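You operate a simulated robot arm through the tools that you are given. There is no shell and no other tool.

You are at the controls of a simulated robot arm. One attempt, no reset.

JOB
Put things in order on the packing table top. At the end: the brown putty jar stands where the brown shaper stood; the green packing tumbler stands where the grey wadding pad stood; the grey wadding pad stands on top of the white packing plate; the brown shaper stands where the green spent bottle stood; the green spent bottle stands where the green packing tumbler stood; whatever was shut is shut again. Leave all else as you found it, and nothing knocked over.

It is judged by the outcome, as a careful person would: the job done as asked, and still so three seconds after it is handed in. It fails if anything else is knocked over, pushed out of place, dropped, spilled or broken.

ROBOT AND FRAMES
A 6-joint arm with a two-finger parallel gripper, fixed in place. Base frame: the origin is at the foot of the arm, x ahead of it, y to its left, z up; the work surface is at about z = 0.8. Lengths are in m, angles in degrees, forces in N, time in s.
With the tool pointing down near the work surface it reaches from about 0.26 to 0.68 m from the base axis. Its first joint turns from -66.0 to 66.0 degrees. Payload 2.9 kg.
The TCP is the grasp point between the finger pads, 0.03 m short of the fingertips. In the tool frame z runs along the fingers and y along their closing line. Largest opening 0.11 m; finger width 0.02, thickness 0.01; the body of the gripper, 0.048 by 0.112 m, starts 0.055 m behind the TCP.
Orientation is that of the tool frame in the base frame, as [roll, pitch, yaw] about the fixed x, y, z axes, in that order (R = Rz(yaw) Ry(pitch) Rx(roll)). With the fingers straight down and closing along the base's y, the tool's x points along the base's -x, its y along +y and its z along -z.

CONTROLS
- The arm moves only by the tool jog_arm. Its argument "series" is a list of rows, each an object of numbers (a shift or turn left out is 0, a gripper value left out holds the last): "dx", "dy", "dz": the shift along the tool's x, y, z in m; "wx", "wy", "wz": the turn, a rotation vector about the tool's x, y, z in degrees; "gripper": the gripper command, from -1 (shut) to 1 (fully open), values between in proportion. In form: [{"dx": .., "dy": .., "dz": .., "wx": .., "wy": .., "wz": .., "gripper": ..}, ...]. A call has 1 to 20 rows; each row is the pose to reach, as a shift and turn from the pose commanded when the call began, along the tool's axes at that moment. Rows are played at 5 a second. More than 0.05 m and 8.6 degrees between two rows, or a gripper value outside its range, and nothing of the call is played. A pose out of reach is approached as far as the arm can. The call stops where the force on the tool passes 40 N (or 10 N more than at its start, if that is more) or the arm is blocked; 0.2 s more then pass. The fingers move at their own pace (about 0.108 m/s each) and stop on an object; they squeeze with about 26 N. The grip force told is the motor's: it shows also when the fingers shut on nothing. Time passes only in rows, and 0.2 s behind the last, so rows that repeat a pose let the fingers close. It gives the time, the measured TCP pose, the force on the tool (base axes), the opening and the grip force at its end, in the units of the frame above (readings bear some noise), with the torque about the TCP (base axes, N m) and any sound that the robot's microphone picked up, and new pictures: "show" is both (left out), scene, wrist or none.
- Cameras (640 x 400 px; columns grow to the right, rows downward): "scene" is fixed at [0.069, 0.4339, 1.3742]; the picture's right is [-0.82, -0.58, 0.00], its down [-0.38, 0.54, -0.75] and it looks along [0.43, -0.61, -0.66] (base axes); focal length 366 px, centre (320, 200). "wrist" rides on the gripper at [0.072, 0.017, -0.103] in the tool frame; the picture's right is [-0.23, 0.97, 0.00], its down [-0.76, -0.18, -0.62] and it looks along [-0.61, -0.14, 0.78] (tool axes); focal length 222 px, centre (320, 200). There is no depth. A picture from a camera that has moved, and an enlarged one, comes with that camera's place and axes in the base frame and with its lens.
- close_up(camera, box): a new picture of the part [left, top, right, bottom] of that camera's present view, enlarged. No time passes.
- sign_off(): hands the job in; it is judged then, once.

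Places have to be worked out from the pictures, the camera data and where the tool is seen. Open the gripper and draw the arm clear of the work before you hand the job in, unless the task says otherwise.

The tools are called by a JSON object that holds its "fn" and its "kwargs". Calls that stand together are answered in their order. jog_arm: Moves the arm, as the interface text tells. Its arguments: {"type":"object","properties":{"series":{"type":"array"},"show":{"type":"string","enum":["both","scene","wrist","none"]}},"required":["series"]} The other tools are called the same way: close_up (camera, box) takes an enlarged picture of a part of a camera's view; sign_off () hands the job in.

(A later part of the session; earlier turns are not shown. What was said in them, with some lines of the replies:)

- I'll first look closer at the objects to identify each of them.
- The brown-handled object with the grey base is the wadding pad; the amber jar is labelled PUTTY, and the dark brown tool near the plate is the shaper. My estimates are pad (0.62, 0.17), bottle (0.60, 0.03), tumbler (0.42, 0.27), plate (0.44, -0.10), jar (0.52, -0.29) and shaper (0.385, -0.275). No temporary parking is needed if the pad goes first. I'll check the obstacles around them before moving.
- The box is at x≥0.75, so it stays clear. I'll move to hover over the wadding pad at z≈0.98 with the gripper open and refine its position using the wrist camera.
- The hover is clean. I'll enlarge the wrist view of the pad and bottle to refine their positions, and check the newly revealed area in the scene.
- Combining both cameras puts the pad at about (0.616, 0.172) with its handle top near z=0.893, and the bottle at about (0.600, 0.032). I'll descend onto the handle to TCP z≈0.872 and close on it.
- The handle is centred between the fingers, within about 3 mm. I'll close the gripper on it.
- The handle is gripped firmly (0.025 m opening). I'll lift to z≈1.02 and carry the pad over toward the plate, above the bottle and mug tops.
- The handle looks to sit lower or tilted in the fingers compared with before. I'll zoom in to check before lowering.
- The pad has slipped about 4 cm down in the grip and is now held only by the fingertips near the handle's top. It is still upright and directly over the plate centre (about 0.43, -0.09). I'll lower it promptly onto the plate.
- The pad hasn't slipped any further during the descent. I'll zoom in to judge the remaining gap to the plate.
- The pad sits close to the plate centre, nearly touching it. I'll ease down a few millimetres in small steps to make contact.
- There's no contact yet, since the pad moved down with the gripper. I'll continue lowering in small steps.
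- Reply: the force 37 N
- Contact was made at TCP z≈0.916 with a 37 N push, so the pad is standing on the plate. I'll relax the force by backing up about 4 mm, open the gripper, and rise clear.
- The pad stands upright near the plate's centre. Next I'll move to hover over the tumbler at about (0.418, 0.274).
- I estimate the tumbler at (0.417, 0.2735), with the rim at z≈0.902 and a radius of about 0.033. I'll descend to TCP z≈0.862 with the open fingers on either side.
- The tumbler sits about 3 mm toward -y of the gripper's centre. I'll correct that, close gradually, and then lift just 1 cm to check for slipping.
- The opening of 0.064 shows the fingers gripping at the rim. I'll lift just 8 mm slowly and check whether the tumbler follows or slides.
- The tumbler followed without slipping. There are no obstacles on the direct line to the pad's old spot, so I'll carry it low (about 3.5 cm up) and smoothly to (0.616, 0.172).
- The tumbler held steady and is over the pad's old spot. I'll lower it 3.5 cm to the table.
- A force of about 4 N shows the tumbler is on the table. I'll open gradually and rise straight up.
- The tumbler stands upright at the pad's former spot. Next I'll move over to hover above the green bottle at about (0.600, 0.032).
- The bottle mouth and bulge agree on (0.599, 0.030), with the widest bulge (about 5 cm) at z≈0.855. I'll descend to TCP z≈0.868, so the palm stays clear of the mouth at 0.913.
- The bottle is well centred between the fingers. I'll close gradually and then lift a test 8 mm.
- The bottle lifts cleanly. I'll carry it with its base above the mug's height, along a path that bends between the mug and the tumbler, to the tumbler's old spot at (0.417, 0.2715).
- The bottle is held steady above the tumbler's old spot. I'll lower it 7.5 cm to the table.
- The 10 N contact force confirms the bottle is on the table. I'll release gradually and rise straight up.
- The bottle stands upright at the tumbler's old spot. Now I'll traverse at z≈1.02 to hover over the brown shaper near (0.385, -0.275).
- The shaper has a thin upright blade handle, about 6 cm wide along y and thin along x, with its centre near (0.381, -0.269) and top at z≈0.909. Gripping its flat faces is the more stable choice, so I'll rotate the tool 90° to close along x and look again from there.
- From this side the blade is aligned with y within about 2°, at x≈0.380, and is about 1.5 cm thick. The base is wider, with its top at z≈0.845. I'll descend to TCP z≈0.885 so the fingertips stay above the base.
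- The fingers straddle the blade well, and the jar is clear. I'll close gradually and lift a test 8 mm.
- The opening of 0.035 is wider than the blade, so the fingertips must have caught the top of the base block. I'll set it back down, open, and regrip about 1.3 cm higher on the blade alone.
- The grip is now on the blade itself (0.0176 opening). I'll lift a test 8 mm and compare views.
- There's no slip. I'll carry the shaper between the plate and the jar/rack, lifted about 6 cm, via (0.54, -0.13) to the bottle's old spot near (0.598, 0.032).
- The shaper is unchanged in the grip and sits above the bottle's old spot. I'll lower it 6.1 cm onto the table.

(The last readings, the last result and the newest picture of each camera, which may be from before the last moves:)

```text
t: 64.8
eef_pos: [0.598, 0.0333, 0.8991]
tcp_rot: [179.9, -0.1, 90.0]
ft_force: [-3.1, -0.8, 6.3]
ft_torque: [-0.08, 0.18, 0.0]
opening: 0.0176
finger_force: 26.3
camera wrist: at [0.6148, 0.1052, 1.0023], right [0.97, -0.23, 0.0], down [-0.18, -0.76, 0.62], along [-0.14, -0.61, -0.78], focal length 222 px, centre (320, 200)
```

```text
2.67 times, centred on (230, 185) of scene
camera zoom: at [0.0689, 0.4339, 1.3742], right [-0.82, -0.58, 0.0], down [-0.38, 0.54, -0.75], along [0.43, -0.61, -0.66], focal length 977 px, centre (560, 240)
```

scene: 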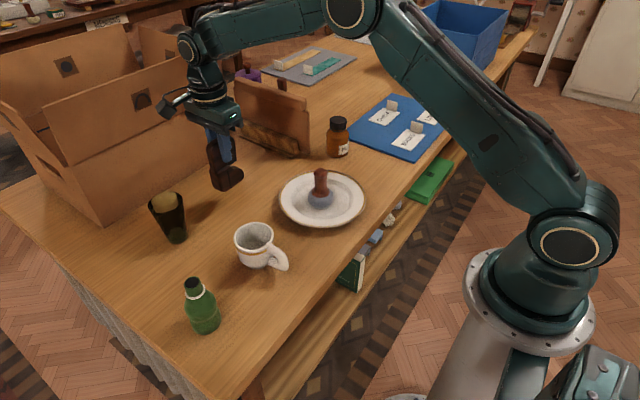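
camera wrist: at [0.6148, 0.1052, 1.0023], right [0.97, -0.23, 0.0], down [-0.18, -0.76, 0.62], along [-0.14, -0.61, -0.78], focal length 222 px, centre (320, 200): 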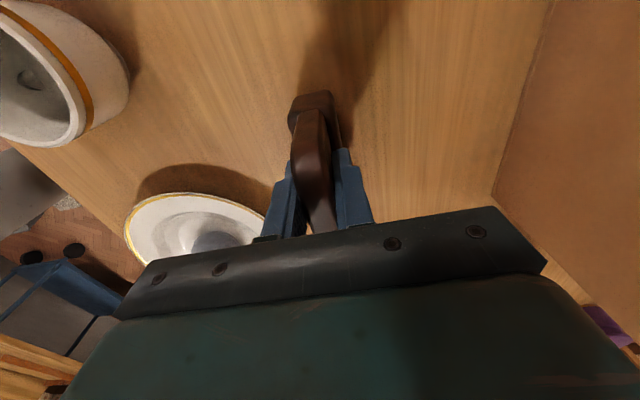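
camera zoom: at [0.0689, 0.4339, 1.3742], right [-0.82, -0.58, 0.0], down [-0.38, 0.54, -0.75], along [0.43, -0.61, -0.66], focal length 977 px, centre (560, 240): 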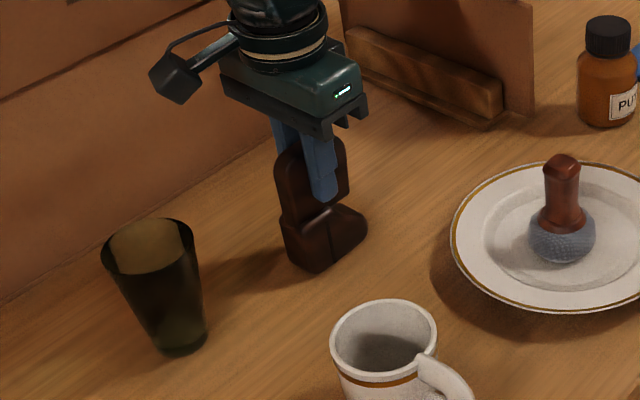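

The shaper is on the table with light contact, and its base centre coincides with the bottle's former footprint. I'll release gradually and rise.

{"fn": "jog_arm", "kwargs": {"series": [{"gripper": -0.6}, {"gripper": -0.4}, {"gripper": 0}, {"gripper": 0.5}, {"gripper": 0.5}, {"dz": -0.02, "gripper": 0.5}, {"dz": -0.05, "gripper": 0.7}, {"dz": -0.085, "gripper": 1}, {"dz": -0.12, "gripper": 1}, {"dz": -0.12, "gripper": 1}], "show": "both"}}

{"fn": "close_up", "kwargs": {"camera": "scene", "box": [150, 110, 310, 260]}}

{"fn": "close_up", "kwargs": {"camera": "scene", "box": [230, 60, 390, 200]}}

```text
t: 67.0
eef_pos: [0.599, 0.0316, 1.0179]
tcp_rot: [-180.0, 0.0, 90.0]
ft_force: [0.1, 0.5, 0.1]
ft_torque: [-0.01, 0.02, 0.02]
opening: 0.11
finger_force: 0.0
camera wrist: at [0.6148, 0.1046, 1.1217], right [0.97, -0.23, 0.0], down [-0.18, -0.76, 0.62], along [-0.14, -0.61, -0.78], focal length 222 px, centre (320, 200)
```

scene: 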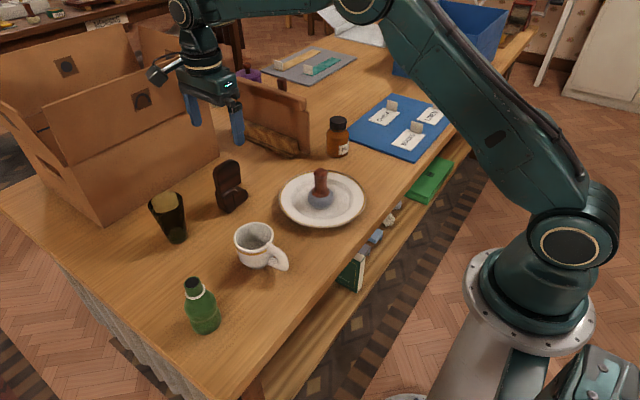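
wrist: 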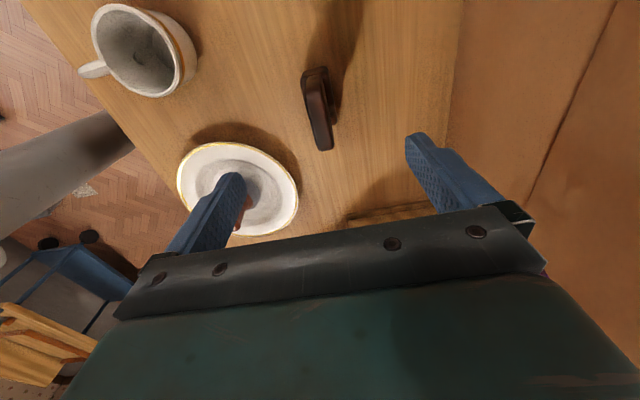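

```text
2.67 times, centred on (230, 185) of scene
camera zoom: at [0.069, 0.4339, 1.3742], right [-0.82, -0.58, 0.0], down [-0.38, 0.54, -0.75], along [0.43, -0.61, -0.66], focal length 977 px, centre (560, 240)
```

zoom: 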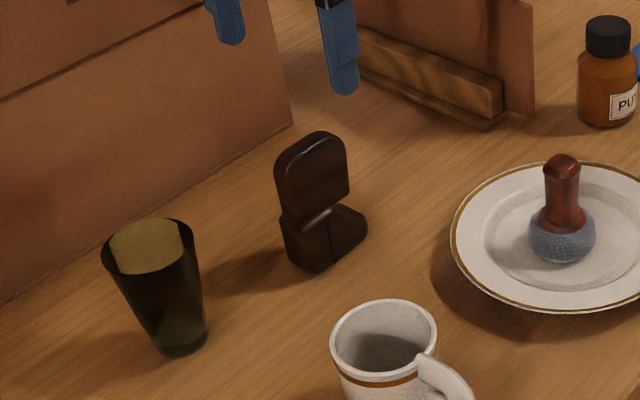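

```text
2.86 times, centred on (310, 130) of scene
camera zoom: at [0.069, 0.4339, 1.3742], right [-0.82, -0.58, 0.0], down [-0.38, 0.54, -0.75], along [0.43, -0.61, -0.66], focal length 1046 px, centre (349, 400)
```

zoom: 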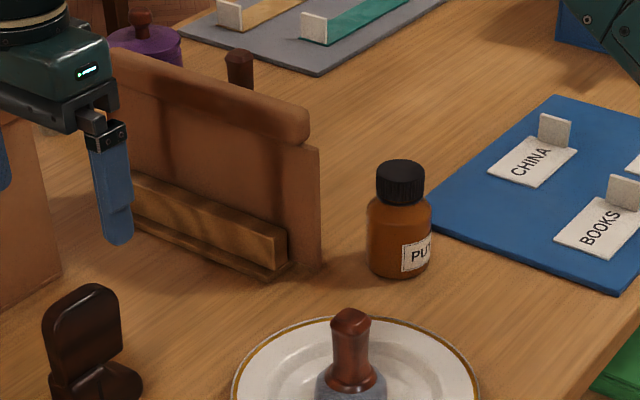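

The shaper stands upright where the bottle was. Next I'll move to the putty jar near (0.5185, -0.2895), rotating the tool back to yaw 180 so the camera stays away from the rack, and hover.

{"fn": "jog_arm", "kwargs": {"series": [{"dx": -0.01, "dy": -0.003, "dz": -0.015, "wz": -8}, {"dx": -0.03, "dy": -0.008, "dz": -0.03, "wz": -16}, {"dx": -0.06, "dy": -0.015, "dz": -0.04, "wz": -24}, {"dx": -0.09, "dy": -0.0225, "dz": -0.04, "wz": -32}, {"dx": -0.12, "dy": -0.03, "dz": -0.04, "wz": -40}, {"dx": -0.15, "dy": -0.0375, "dz": -0.04, "wz": -48}, {"dx": -0.18, "dy": -0.045, "dz": -0.04, "wz": -56}, {"dx": -0.21, "dy": -0.0525, "dz": -0.04, "wz": -64}, {"dx": -0.24, "dy": -0.06, "dz": -0.04, "wz": -72}, {"dx": -0.27, "dy": -0.0675, "dz": -0.04, "wz": -80}, {"dx": -0.3, "dy": -0.075, "dz": -0.035, "wz": -86}, {"dx": -0.315, "dy": -0.079, "dz": -0.02, "wz": -90}, {"dx": -0.321, "dy": -0.0805, "dz": -0.005, "wz": -90}, {"dx": -0.321, "dy": -0.0805, "dz": -0.005, "wz": -90}], "show": "both"}}

{"fn": "close_up", "kwargs": {"camera": "wrist", "box": [240, 40, 400, 180]}}

{"fn": "close_up", "kwargs": {"camera": "scene", "box": [280, 100, 400, 200]}}

```text
t: 70.0
eef_pos: [0.5179, -0.2881, 1.0232]
tcp_rot: [179.9, 0.0, 179.9]
ft_force: [0.5, -0.1, 0.4]
ft_torque: [0.02, 0.02, 0.0]
opening: 0.11
finger_force: 0.1
camera wrist: at [0.4446, -0.2715, 1.1264], right [0.23, 0.97, 0.0], down [0.76, -0.18, 0.62], along [0.61, -0.14, -0.78], focal length 222 px, centre (320, 200)
```

scene: 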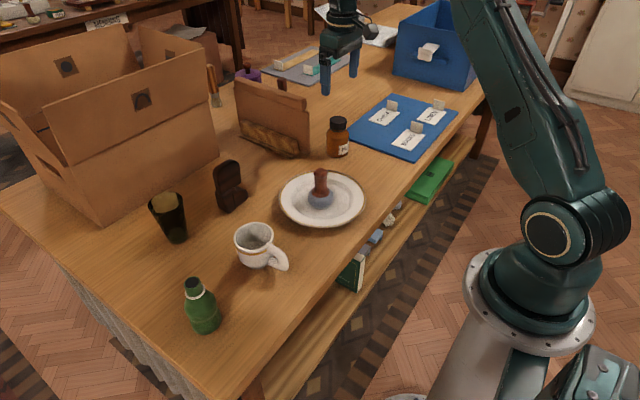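
wrist: 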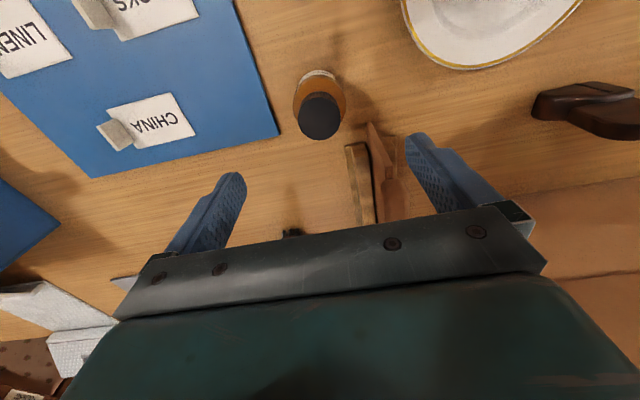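

```text
2.86 times, centred on (320, 110) of wrist
camera zoom: at [0.4446, -0.2715, 1.1264], right [0.23, 0.97, 0.0], down [0.76, -0.18, 0.62], along [0.61, -0.14, -0.78], focal length 635 px, centre (320, 457)
```

zoom: 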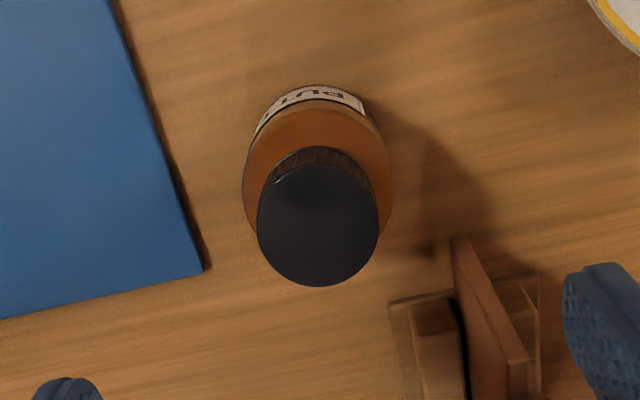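

```text
4.00 times, centred on (340, 150) of scene
camera zoom: at [0.0691, 0.4339, 1.3742], right [-0.82, -0.58, 0.0], down [-0.38, 0.54, -0.75], along [0.43, -0.61, -0.66], focal length 1465 px, centre (240, 400)
```

zoom: 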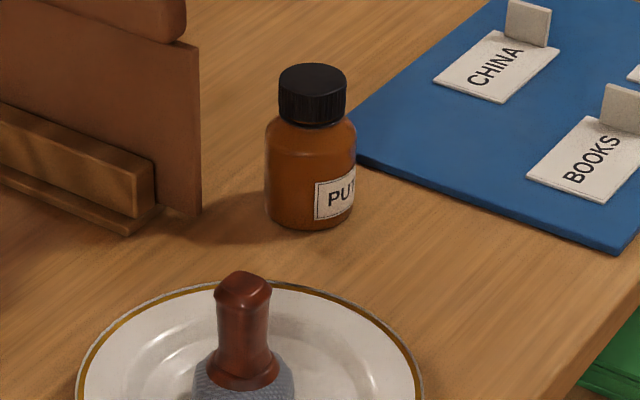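

The jar is at about (0.516, -0.289), 6.2 cm in diameter, with its cap top at z≈0.905. The rack's near end is at x≥0.577 and the board edge at y≈-0.36, so both are clear. I'll descend to TCP z≈0.862.

{"fn": "jog_arm", "kwargs": {"series": [{"dx": 0.0015, "dz": 0.025}, {"dx": 0.0015, "dz": 0.055}, {"dx": 0.0015, "dz": 0.085}, {"dx": 0.0015, "dz": 0.115}, {"dx": 0.0015, "dz": 0.138}, {"dx": 0.0015, "dz": 0.153}, {"dx": 0.0015, "dz": 0.1605}, {"dx": 0.0015, "dz": 0.1605}], "show": "both"}}

{"fn": "close_up", "kwargs": {"camera": "scene", "box": [280, 70, 400, 180]}}

```text
t: 71.8
eef_pos: [0.5158, -0.2885, 0.8624]
tcp_rot: [180.0, 0.0, -179.9]
ft_force: [0.6, 0.3, 0.8]
ft_torque: [0.0, -0.01, -0.01]
opening: 0.1102
finger_force: 0.1
camera wrist: at [0.4432, -0.2714, 0.9662], right [0.23, 0.97, 0.0], down [0.76, -0.18, 0.62], along [0.61, -0.14, -0.78], focal length 222 px, centre (320, 200)
```

scene: 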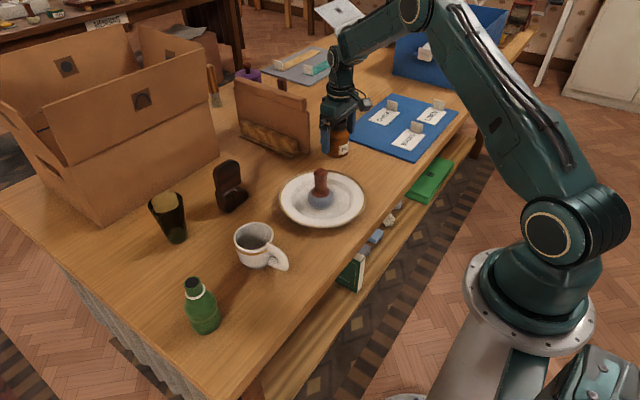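
wrist: 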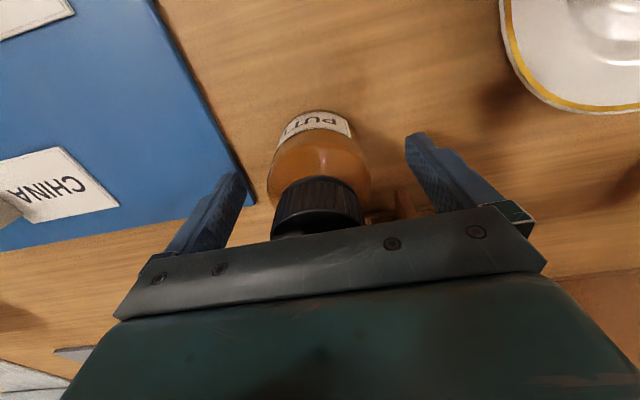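

```text
3.64 times, centred on (340, 125) of scene
camera zoom: at [0.069, 0.4339, 1.3742], right [-0.82, -0.58, 0.0], down [-0.38, 0.54, -0.75], along [0.43, -0.61, -0.66], focal length 1332 px, centre (247, 473)
```

zoom: 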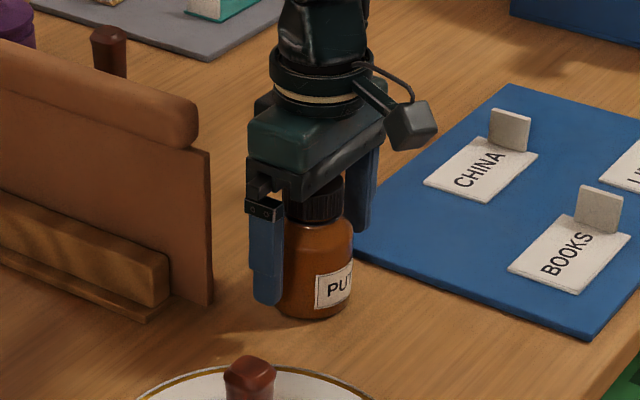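

The jar is centred between the fingers. I'll close gradually and lift a test 8 mm.

{"fn": "jog_arm", "kwargs": {"series": [{"gripper": 0.6}, {"gripper": 0.3}, {"gripper": 0.2}, {"gripper": 0.1}, {"gripper": 0}, {"gripper": -1}, {"gripper": -1}, {"gripper": -1}, {"dz": -0.002}, {"dz": -0.005}, {"dz": -0.008}, {"dz": -0.008}], "show": "wrist"}}

{"fn": "close_up", "kwargs": {"camera": "scene", "box": [280, 70, 400, 180]}}

```text
t: 74.4
eef_pos: [0.5166, -0.2879, 0.8719]
tcp_rot: [-179.9, 0.0, 180.0]
ft_force: [-0.6, -0.1, -3.6]
ft_torque: [-0.03, 0.01, 0.01]
opening: 0.0593
finger_force: 26.3
camera wrist: at [0.4432, -0.2711, 0.9745], right [0.23, 0.97, 0.0], down [0.76, -0.18, 0.62], along [0.61, -0.14, -0.78], focal length 222 px, centre (320, 200)
```

wrist: 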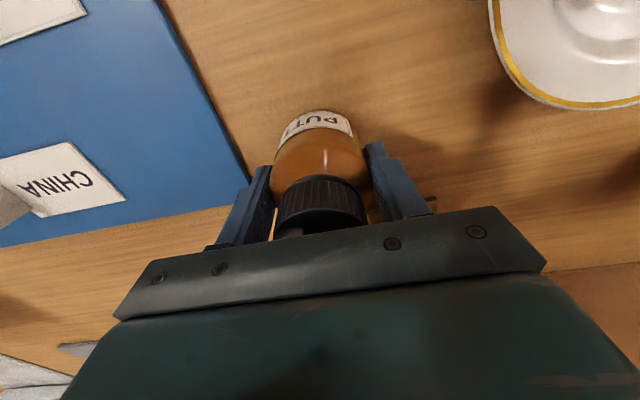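

```text
3.64 times, centred on (340, 125) of scene
camera zoom: at [0.0691, 0.4339, 1.3742], right [-0.82, -0.58, 0.0], down [-0.38, 0.54, -0.75], along [0.43, -0.61, -0.66], focal length 1332 px, centre (247, 473)
```

zoom: 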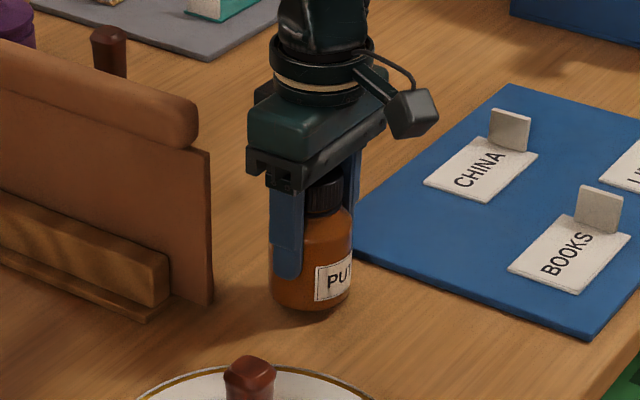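

The jar lifted cleanly (about 3.5 N, no slip). I'll carry it low and straight to the shaper's old spot at (0.381, -0.269), then start lowering.

{"fn": "jog_arm", "kwargs": {"series": [{"dz": -0.006}, {"dz": -0.016}, {"dz": -0.025}, {"dx": 0.005, "dy": 0.001, "dz": -0.027}, {"dx": 0.016, "dy": 0.0025, "dz": -0.027}, {"dx": 0.032, "dy": 0.005, "dz": -0.027}, {"dx": 0.05, "dy": 0.0075, "dz": -0.027}, {"dx": 0.068, "dy": 0.01, "dz": -0.027}, {"dx": 0.086, "dy": 0.013, "dz": -0.027}, {"dx": 0.104, "dy": 0.0155, "dz": -0.027}, {"dx": 0.12, "dy": 0.018, "dz": -0.027}, {"dx": 0.13, "dy": 0.0195, "dz": -0.027}, {"dx": 0.135, "dy": 0.02, "dz": -0.027}, {"dx": 0.135, "dy": 0.02, "dz": -0.02}, {"dx": 0.135, "dy": 0.02, "dz": -0.01}, {"dx": 0.135, "dy": 0.02, "dz": 0.0}], "show": "both"}}

{"fn": "close_up", "kwargs": {"camera": "scene", "box": [310, 80, 450, 210]}}

```text
t: 77.8
eef_pos: [0.3813, -0.2686, 0.8703]
tcp_rot: [180.0, 0.1, -180.0]
ft_force: [0.3, 0.6, -2.9]
ft_torque: [0.0, 0.02, 0.05]
opening: 0.0593
finger_force: 25.7
camera wrist: at [0.3082, -0.2515, 0.9737], right [0.23, 0.97, 0.0], down [0.76, -0.18, 0.62], along [0.61, -0.14, -0.78], focal length 222 px, centre (320, 200)
```

scene: 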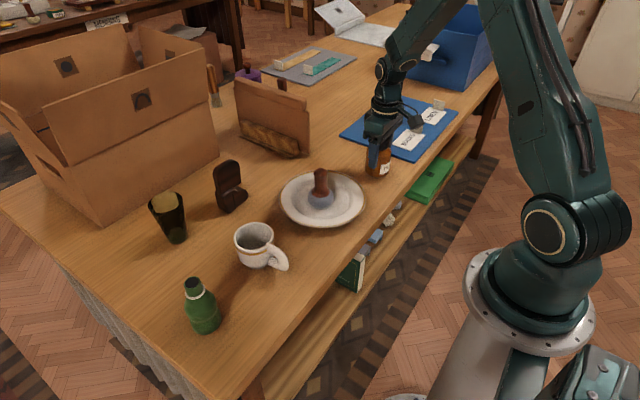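
wrist: 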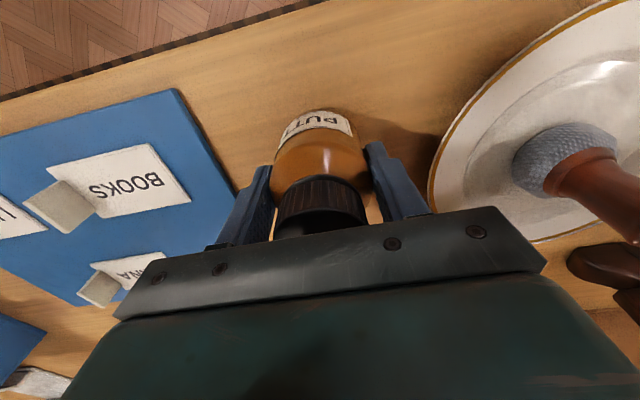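

```text
3.08 times, centred on (380, 145) of scene
camera zoom: at [0.0691, 0.4339, 1.3742], right [-0.82, -0.58, 0.0], down [-0.38, 0.54, -0.75], along [0.43, -0.61, -0.66], focal length 1127 px, centre (135, 369)
```

zoom: 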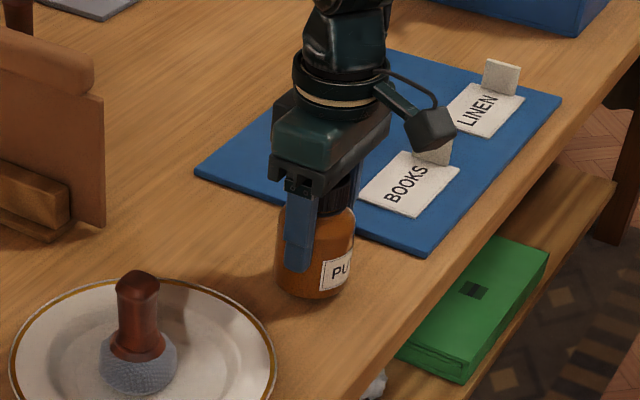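

The jar hovers about 8 mm above the shaper's old spot. I'll lower it to contact, release with a modest opening so the fingers stay clear of the plate, then rise.

{"fn": "jog_arm", "kwargs": {"series": [{"dz": 0.004}, {"dz": 0.007}, {"dz": 0.0085}, {"dz": 0.0085}], "show": "none"}}

{"fn": "close_up", "kwargs": {"camera": "scene", "box": [310, 80, 450, 210]}}

```text
t: 78.8
eef_pos: [0.3819, -0.2685, 0.8637]
tcp_rot: [180.0, 0.0, -180.0]
ft_force: [-2.8, 1.7, 10.6]
ft_torque: [0.01, 0.18, -0.12]
opening: 0.0593
finger_force: 25.8
```

```text
3.08 times, centred on (380, 145) of scene
camera zoom: at [0.0689, 0.434, 1.3742], right [-0.82, -0.58, 0.0], down [-0.38, 0.54, -0.75], along [0.43, -0.61, -0.66], focal length 1127 px, centre (135, 369)
```

zoom: 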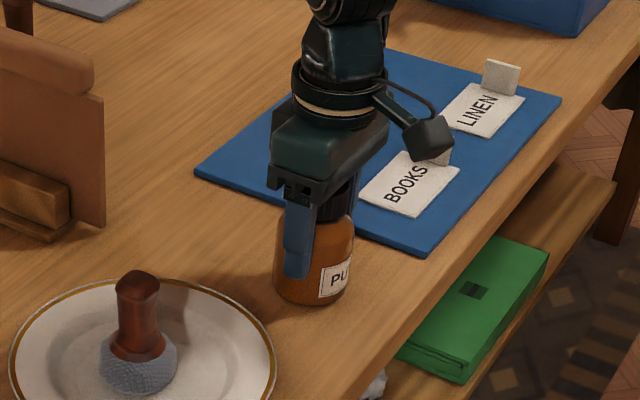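

The jar is on the table with about 10 N of contact. I'll release gently and rise straight up.

{"fn": "jog_arm", "kwargs": {"series": [{"dz": -0.001}, {"dz": -0.001, "gripper": 0.12}, {"dz": -0.001, "gripper": 0.25}, {"dz": -0.001, "gripper": 0.5}, {"dz": -0.001, "gripper": 0.6}, {"dz": -0.001, "gripper": 0.6}, {"dz": -0.02, "gripper": 0.6}, {"dz": -0.05, "gripper": 0.6}, {"dz": -0.085, "gripper": 0.8}, {"dz": -0.12, "gripper": 1}, {"dz": -0.16, "gripper": 1}, {"dz": -0.18, "gripper": 1}], "show": "both"}}

{"fn": "close_up", "kwargs": {"camera": "scene", "box": [310, 80, 450, 210]}}

```text
t: 81.4
eef_pos: [0.3811, -0.2683, 1.0435]
tcp_rot: [-180.0, -0.1, 179.9]
ft_force: [0.9, -0.1, 0.6]
ft_torque: [-0.01, 0.04, 0.0]
opening: 0.1099
finger_force: 0.1
camera wrist: at [0.3085, -0.2509, 1.1464], right [0.23, 0.97, 0.0], down [0.76, -0.18, 0.62], along [0.61, -0.14, -0.78], focal length 222 px, centre (320, 200)
```

scene: 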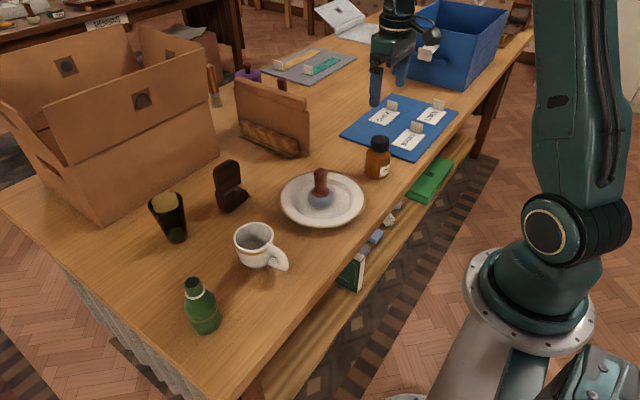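
wrist: 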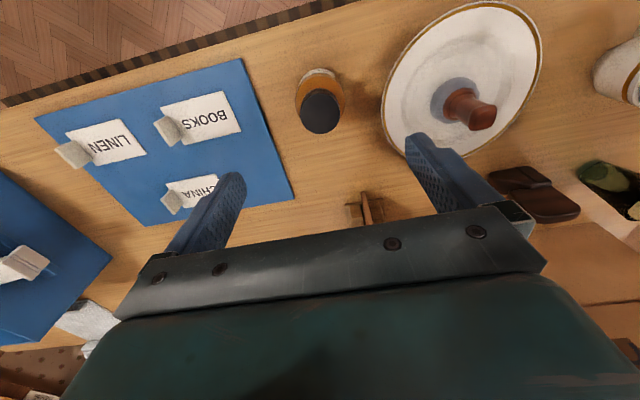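

```text
3.08 times, centred on (380, 145) of scene
camera zoom: at [0.069, 0.4339, 1.3742], right [-0.82, -0.58, 0.0], down [-0.38, 0.54, -0.75], along [0.43, -0.61, -0.66], focal length 1127 px, centre (135, 369)
```

zoom: 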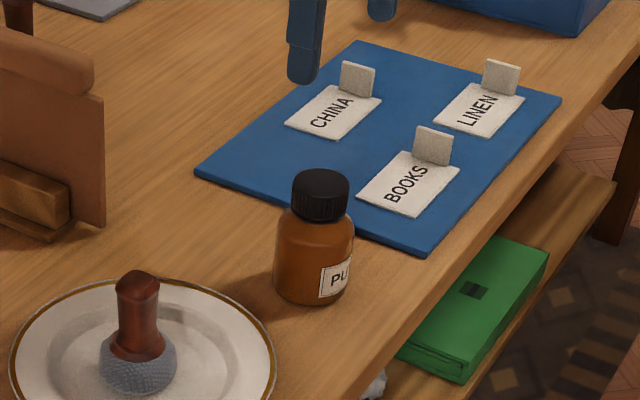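

All five objects are in place. I'll move the arm back up to near its starting pose, clear of the objects, and then verify everything.

{"fn": "jog_arm", "kwargs": {"series": [{"dz": -0.02, "dy": 0.01}, {"dz": -0.04, "dy": 0.04}, {"dz": -0.05, "dy": 0.08}, {"dz": -0.05, "dy": 0.12}, {"dz": -0.05, "dy": 0.16}, {"dz": -0.05, "dy": 0.2}, {"dz": -0.05, "dy": 0.24}, {"dz": -0.05, "dy": 0.28}, {"dz": -0.05, "dy": 0.32}, {"dz": -0.05, "dy": 0.36}, {"dz": -0.045, "dy": 0.4}, {"dz": -0.04, "dy": 0.42}, {"dz": -0.04, "dy": 0.424}, {"dz": -0.04, "dy": 0.424}], "show": "both"}}

{"fn": "close_up", "kwargs": {"camera": "scene", "box": [270, 140, 370, 240]}}

{"fn": "close_up", "kwargs": {"camera": "scene", "box": [130, 150, 290, 350]}}

{"fn": "close_up", "kwargs": {"camera": "scene", "box": [280, 90, 440, 190]}}

```text
t: 84.4
eef_pos: [0.3814, 0.1558, 1.0823]
tcp_rot: [180.0, -0.1, 179.9]
ft_force: [0.0, 0.4, -0.1]
ft_torque: [-0.01, 0.03, -0.01]
opening: 0.11
finger_force: 0.0
camera wrist: at [0.3083, 0.173, 1.1858], right [0.23, 0.97, 0.0], down [0.76, -0.18, 0.62], along [0.61, -0.14, -0.78], focal length 222 px, centre (320, 200)
```

scene: 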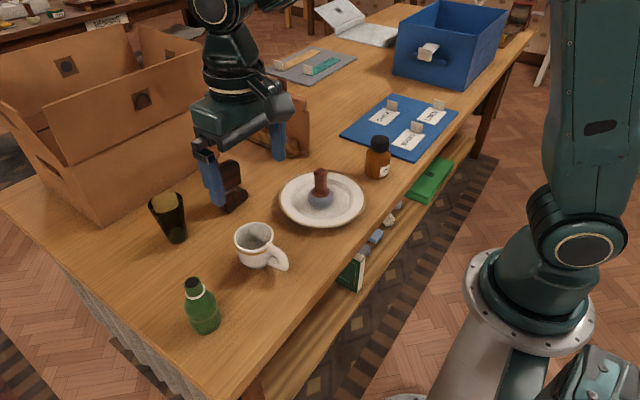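
wrist: 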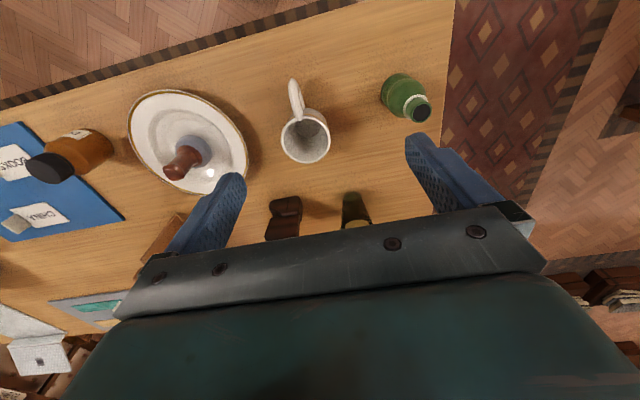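

```text
4.00 times, centred on (320, 190) of scene
camera zoom: at [0.069, 0.4339, 1.3742], right [-0.82, -0.58, 0.0], down [-0.38, 0.54, -0.75], along [0.43, -0.61, -0.66], focal length 1465 px, centre (320, 240)
```

zoom: 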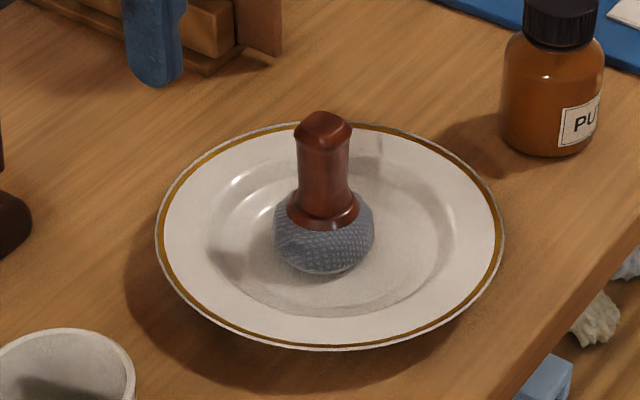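

```text
2.00 times, centred on (210, 250) of scene
camera zoom: at [0.069, 0.4339, 1.3742], right [-0.82, -0.58, 0.0], down [-0.38, 0.54, -0.75], along [0.43, -0.61, -0.66], focal length 732 px, centre (540, 100)
```

zoom: 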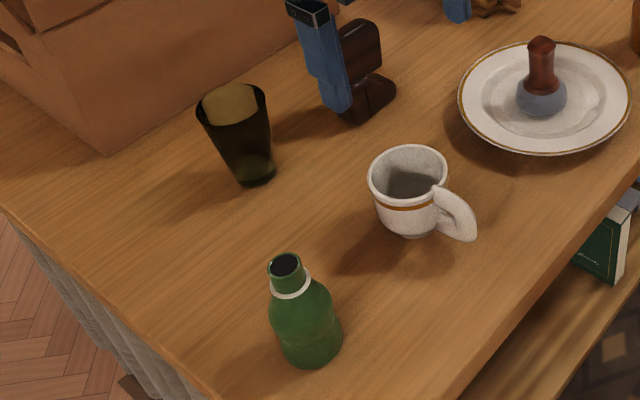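

```text
4.00 times, centred on (360, 140) of scene
camera zoom: at [0.069, 0.4339, 1.3742], right [-0.82, -0.58, 0.0], down [-0.38, 0.54, -0.75], along [0.43, -0.61, -0.66], focal length 1465 px, centre (160, 440)
```

zoom: 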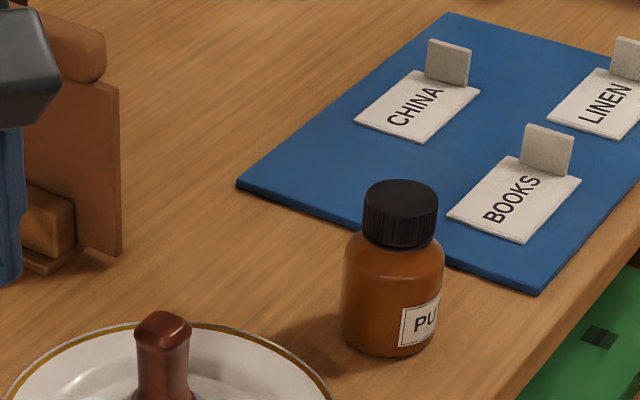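

All five objects stand upright at their targets: jar at the shaper's spot, tumbler at the pad's, pad on the plate, shaper at the bottle's, and bottle at the tumbler's. The plate, mug, board and rack match their original pixels, nothing was left open, and the gripper is open and clear, so I'm handing in the job.

{"fn": "sign_off", "kwargs": {}}

```text
The job is handed in.
```

The job is handed in, with all five objects standing upright where you asked:

| Object | Now stands |
|---|---|
| Brown putty jar | where the brown shaper stood |
| Green packing tumbler | where the grey wadding pad stood |
| Grey wadding pad | on the white packing plate, close to its centre |
| Brown shaper | where the green spent bottle stood |
| Green spent bottle | where the green packing tumbler stood |

By my estimate from the pictures, each object is within about a centimetre of its target. In the last scene pictures the plate, mug, blue board and rack had not moved and nothing was knocked over. Nothing had to be opened, so the jar stayed shut throughout. The gripper is open and the arm is raised clear of the table.

- **Wadding pad slip:** it slid about 4 cm down in the fingers while I carried it to the plate, but stayed upright and was not dropped. I then pressed it onto the plate with about 37 N before letting go, and the plate did not shift.
- **Shaper regrip:** my first grip caught the top of its base, so I set it back down and gripped the handle instead.
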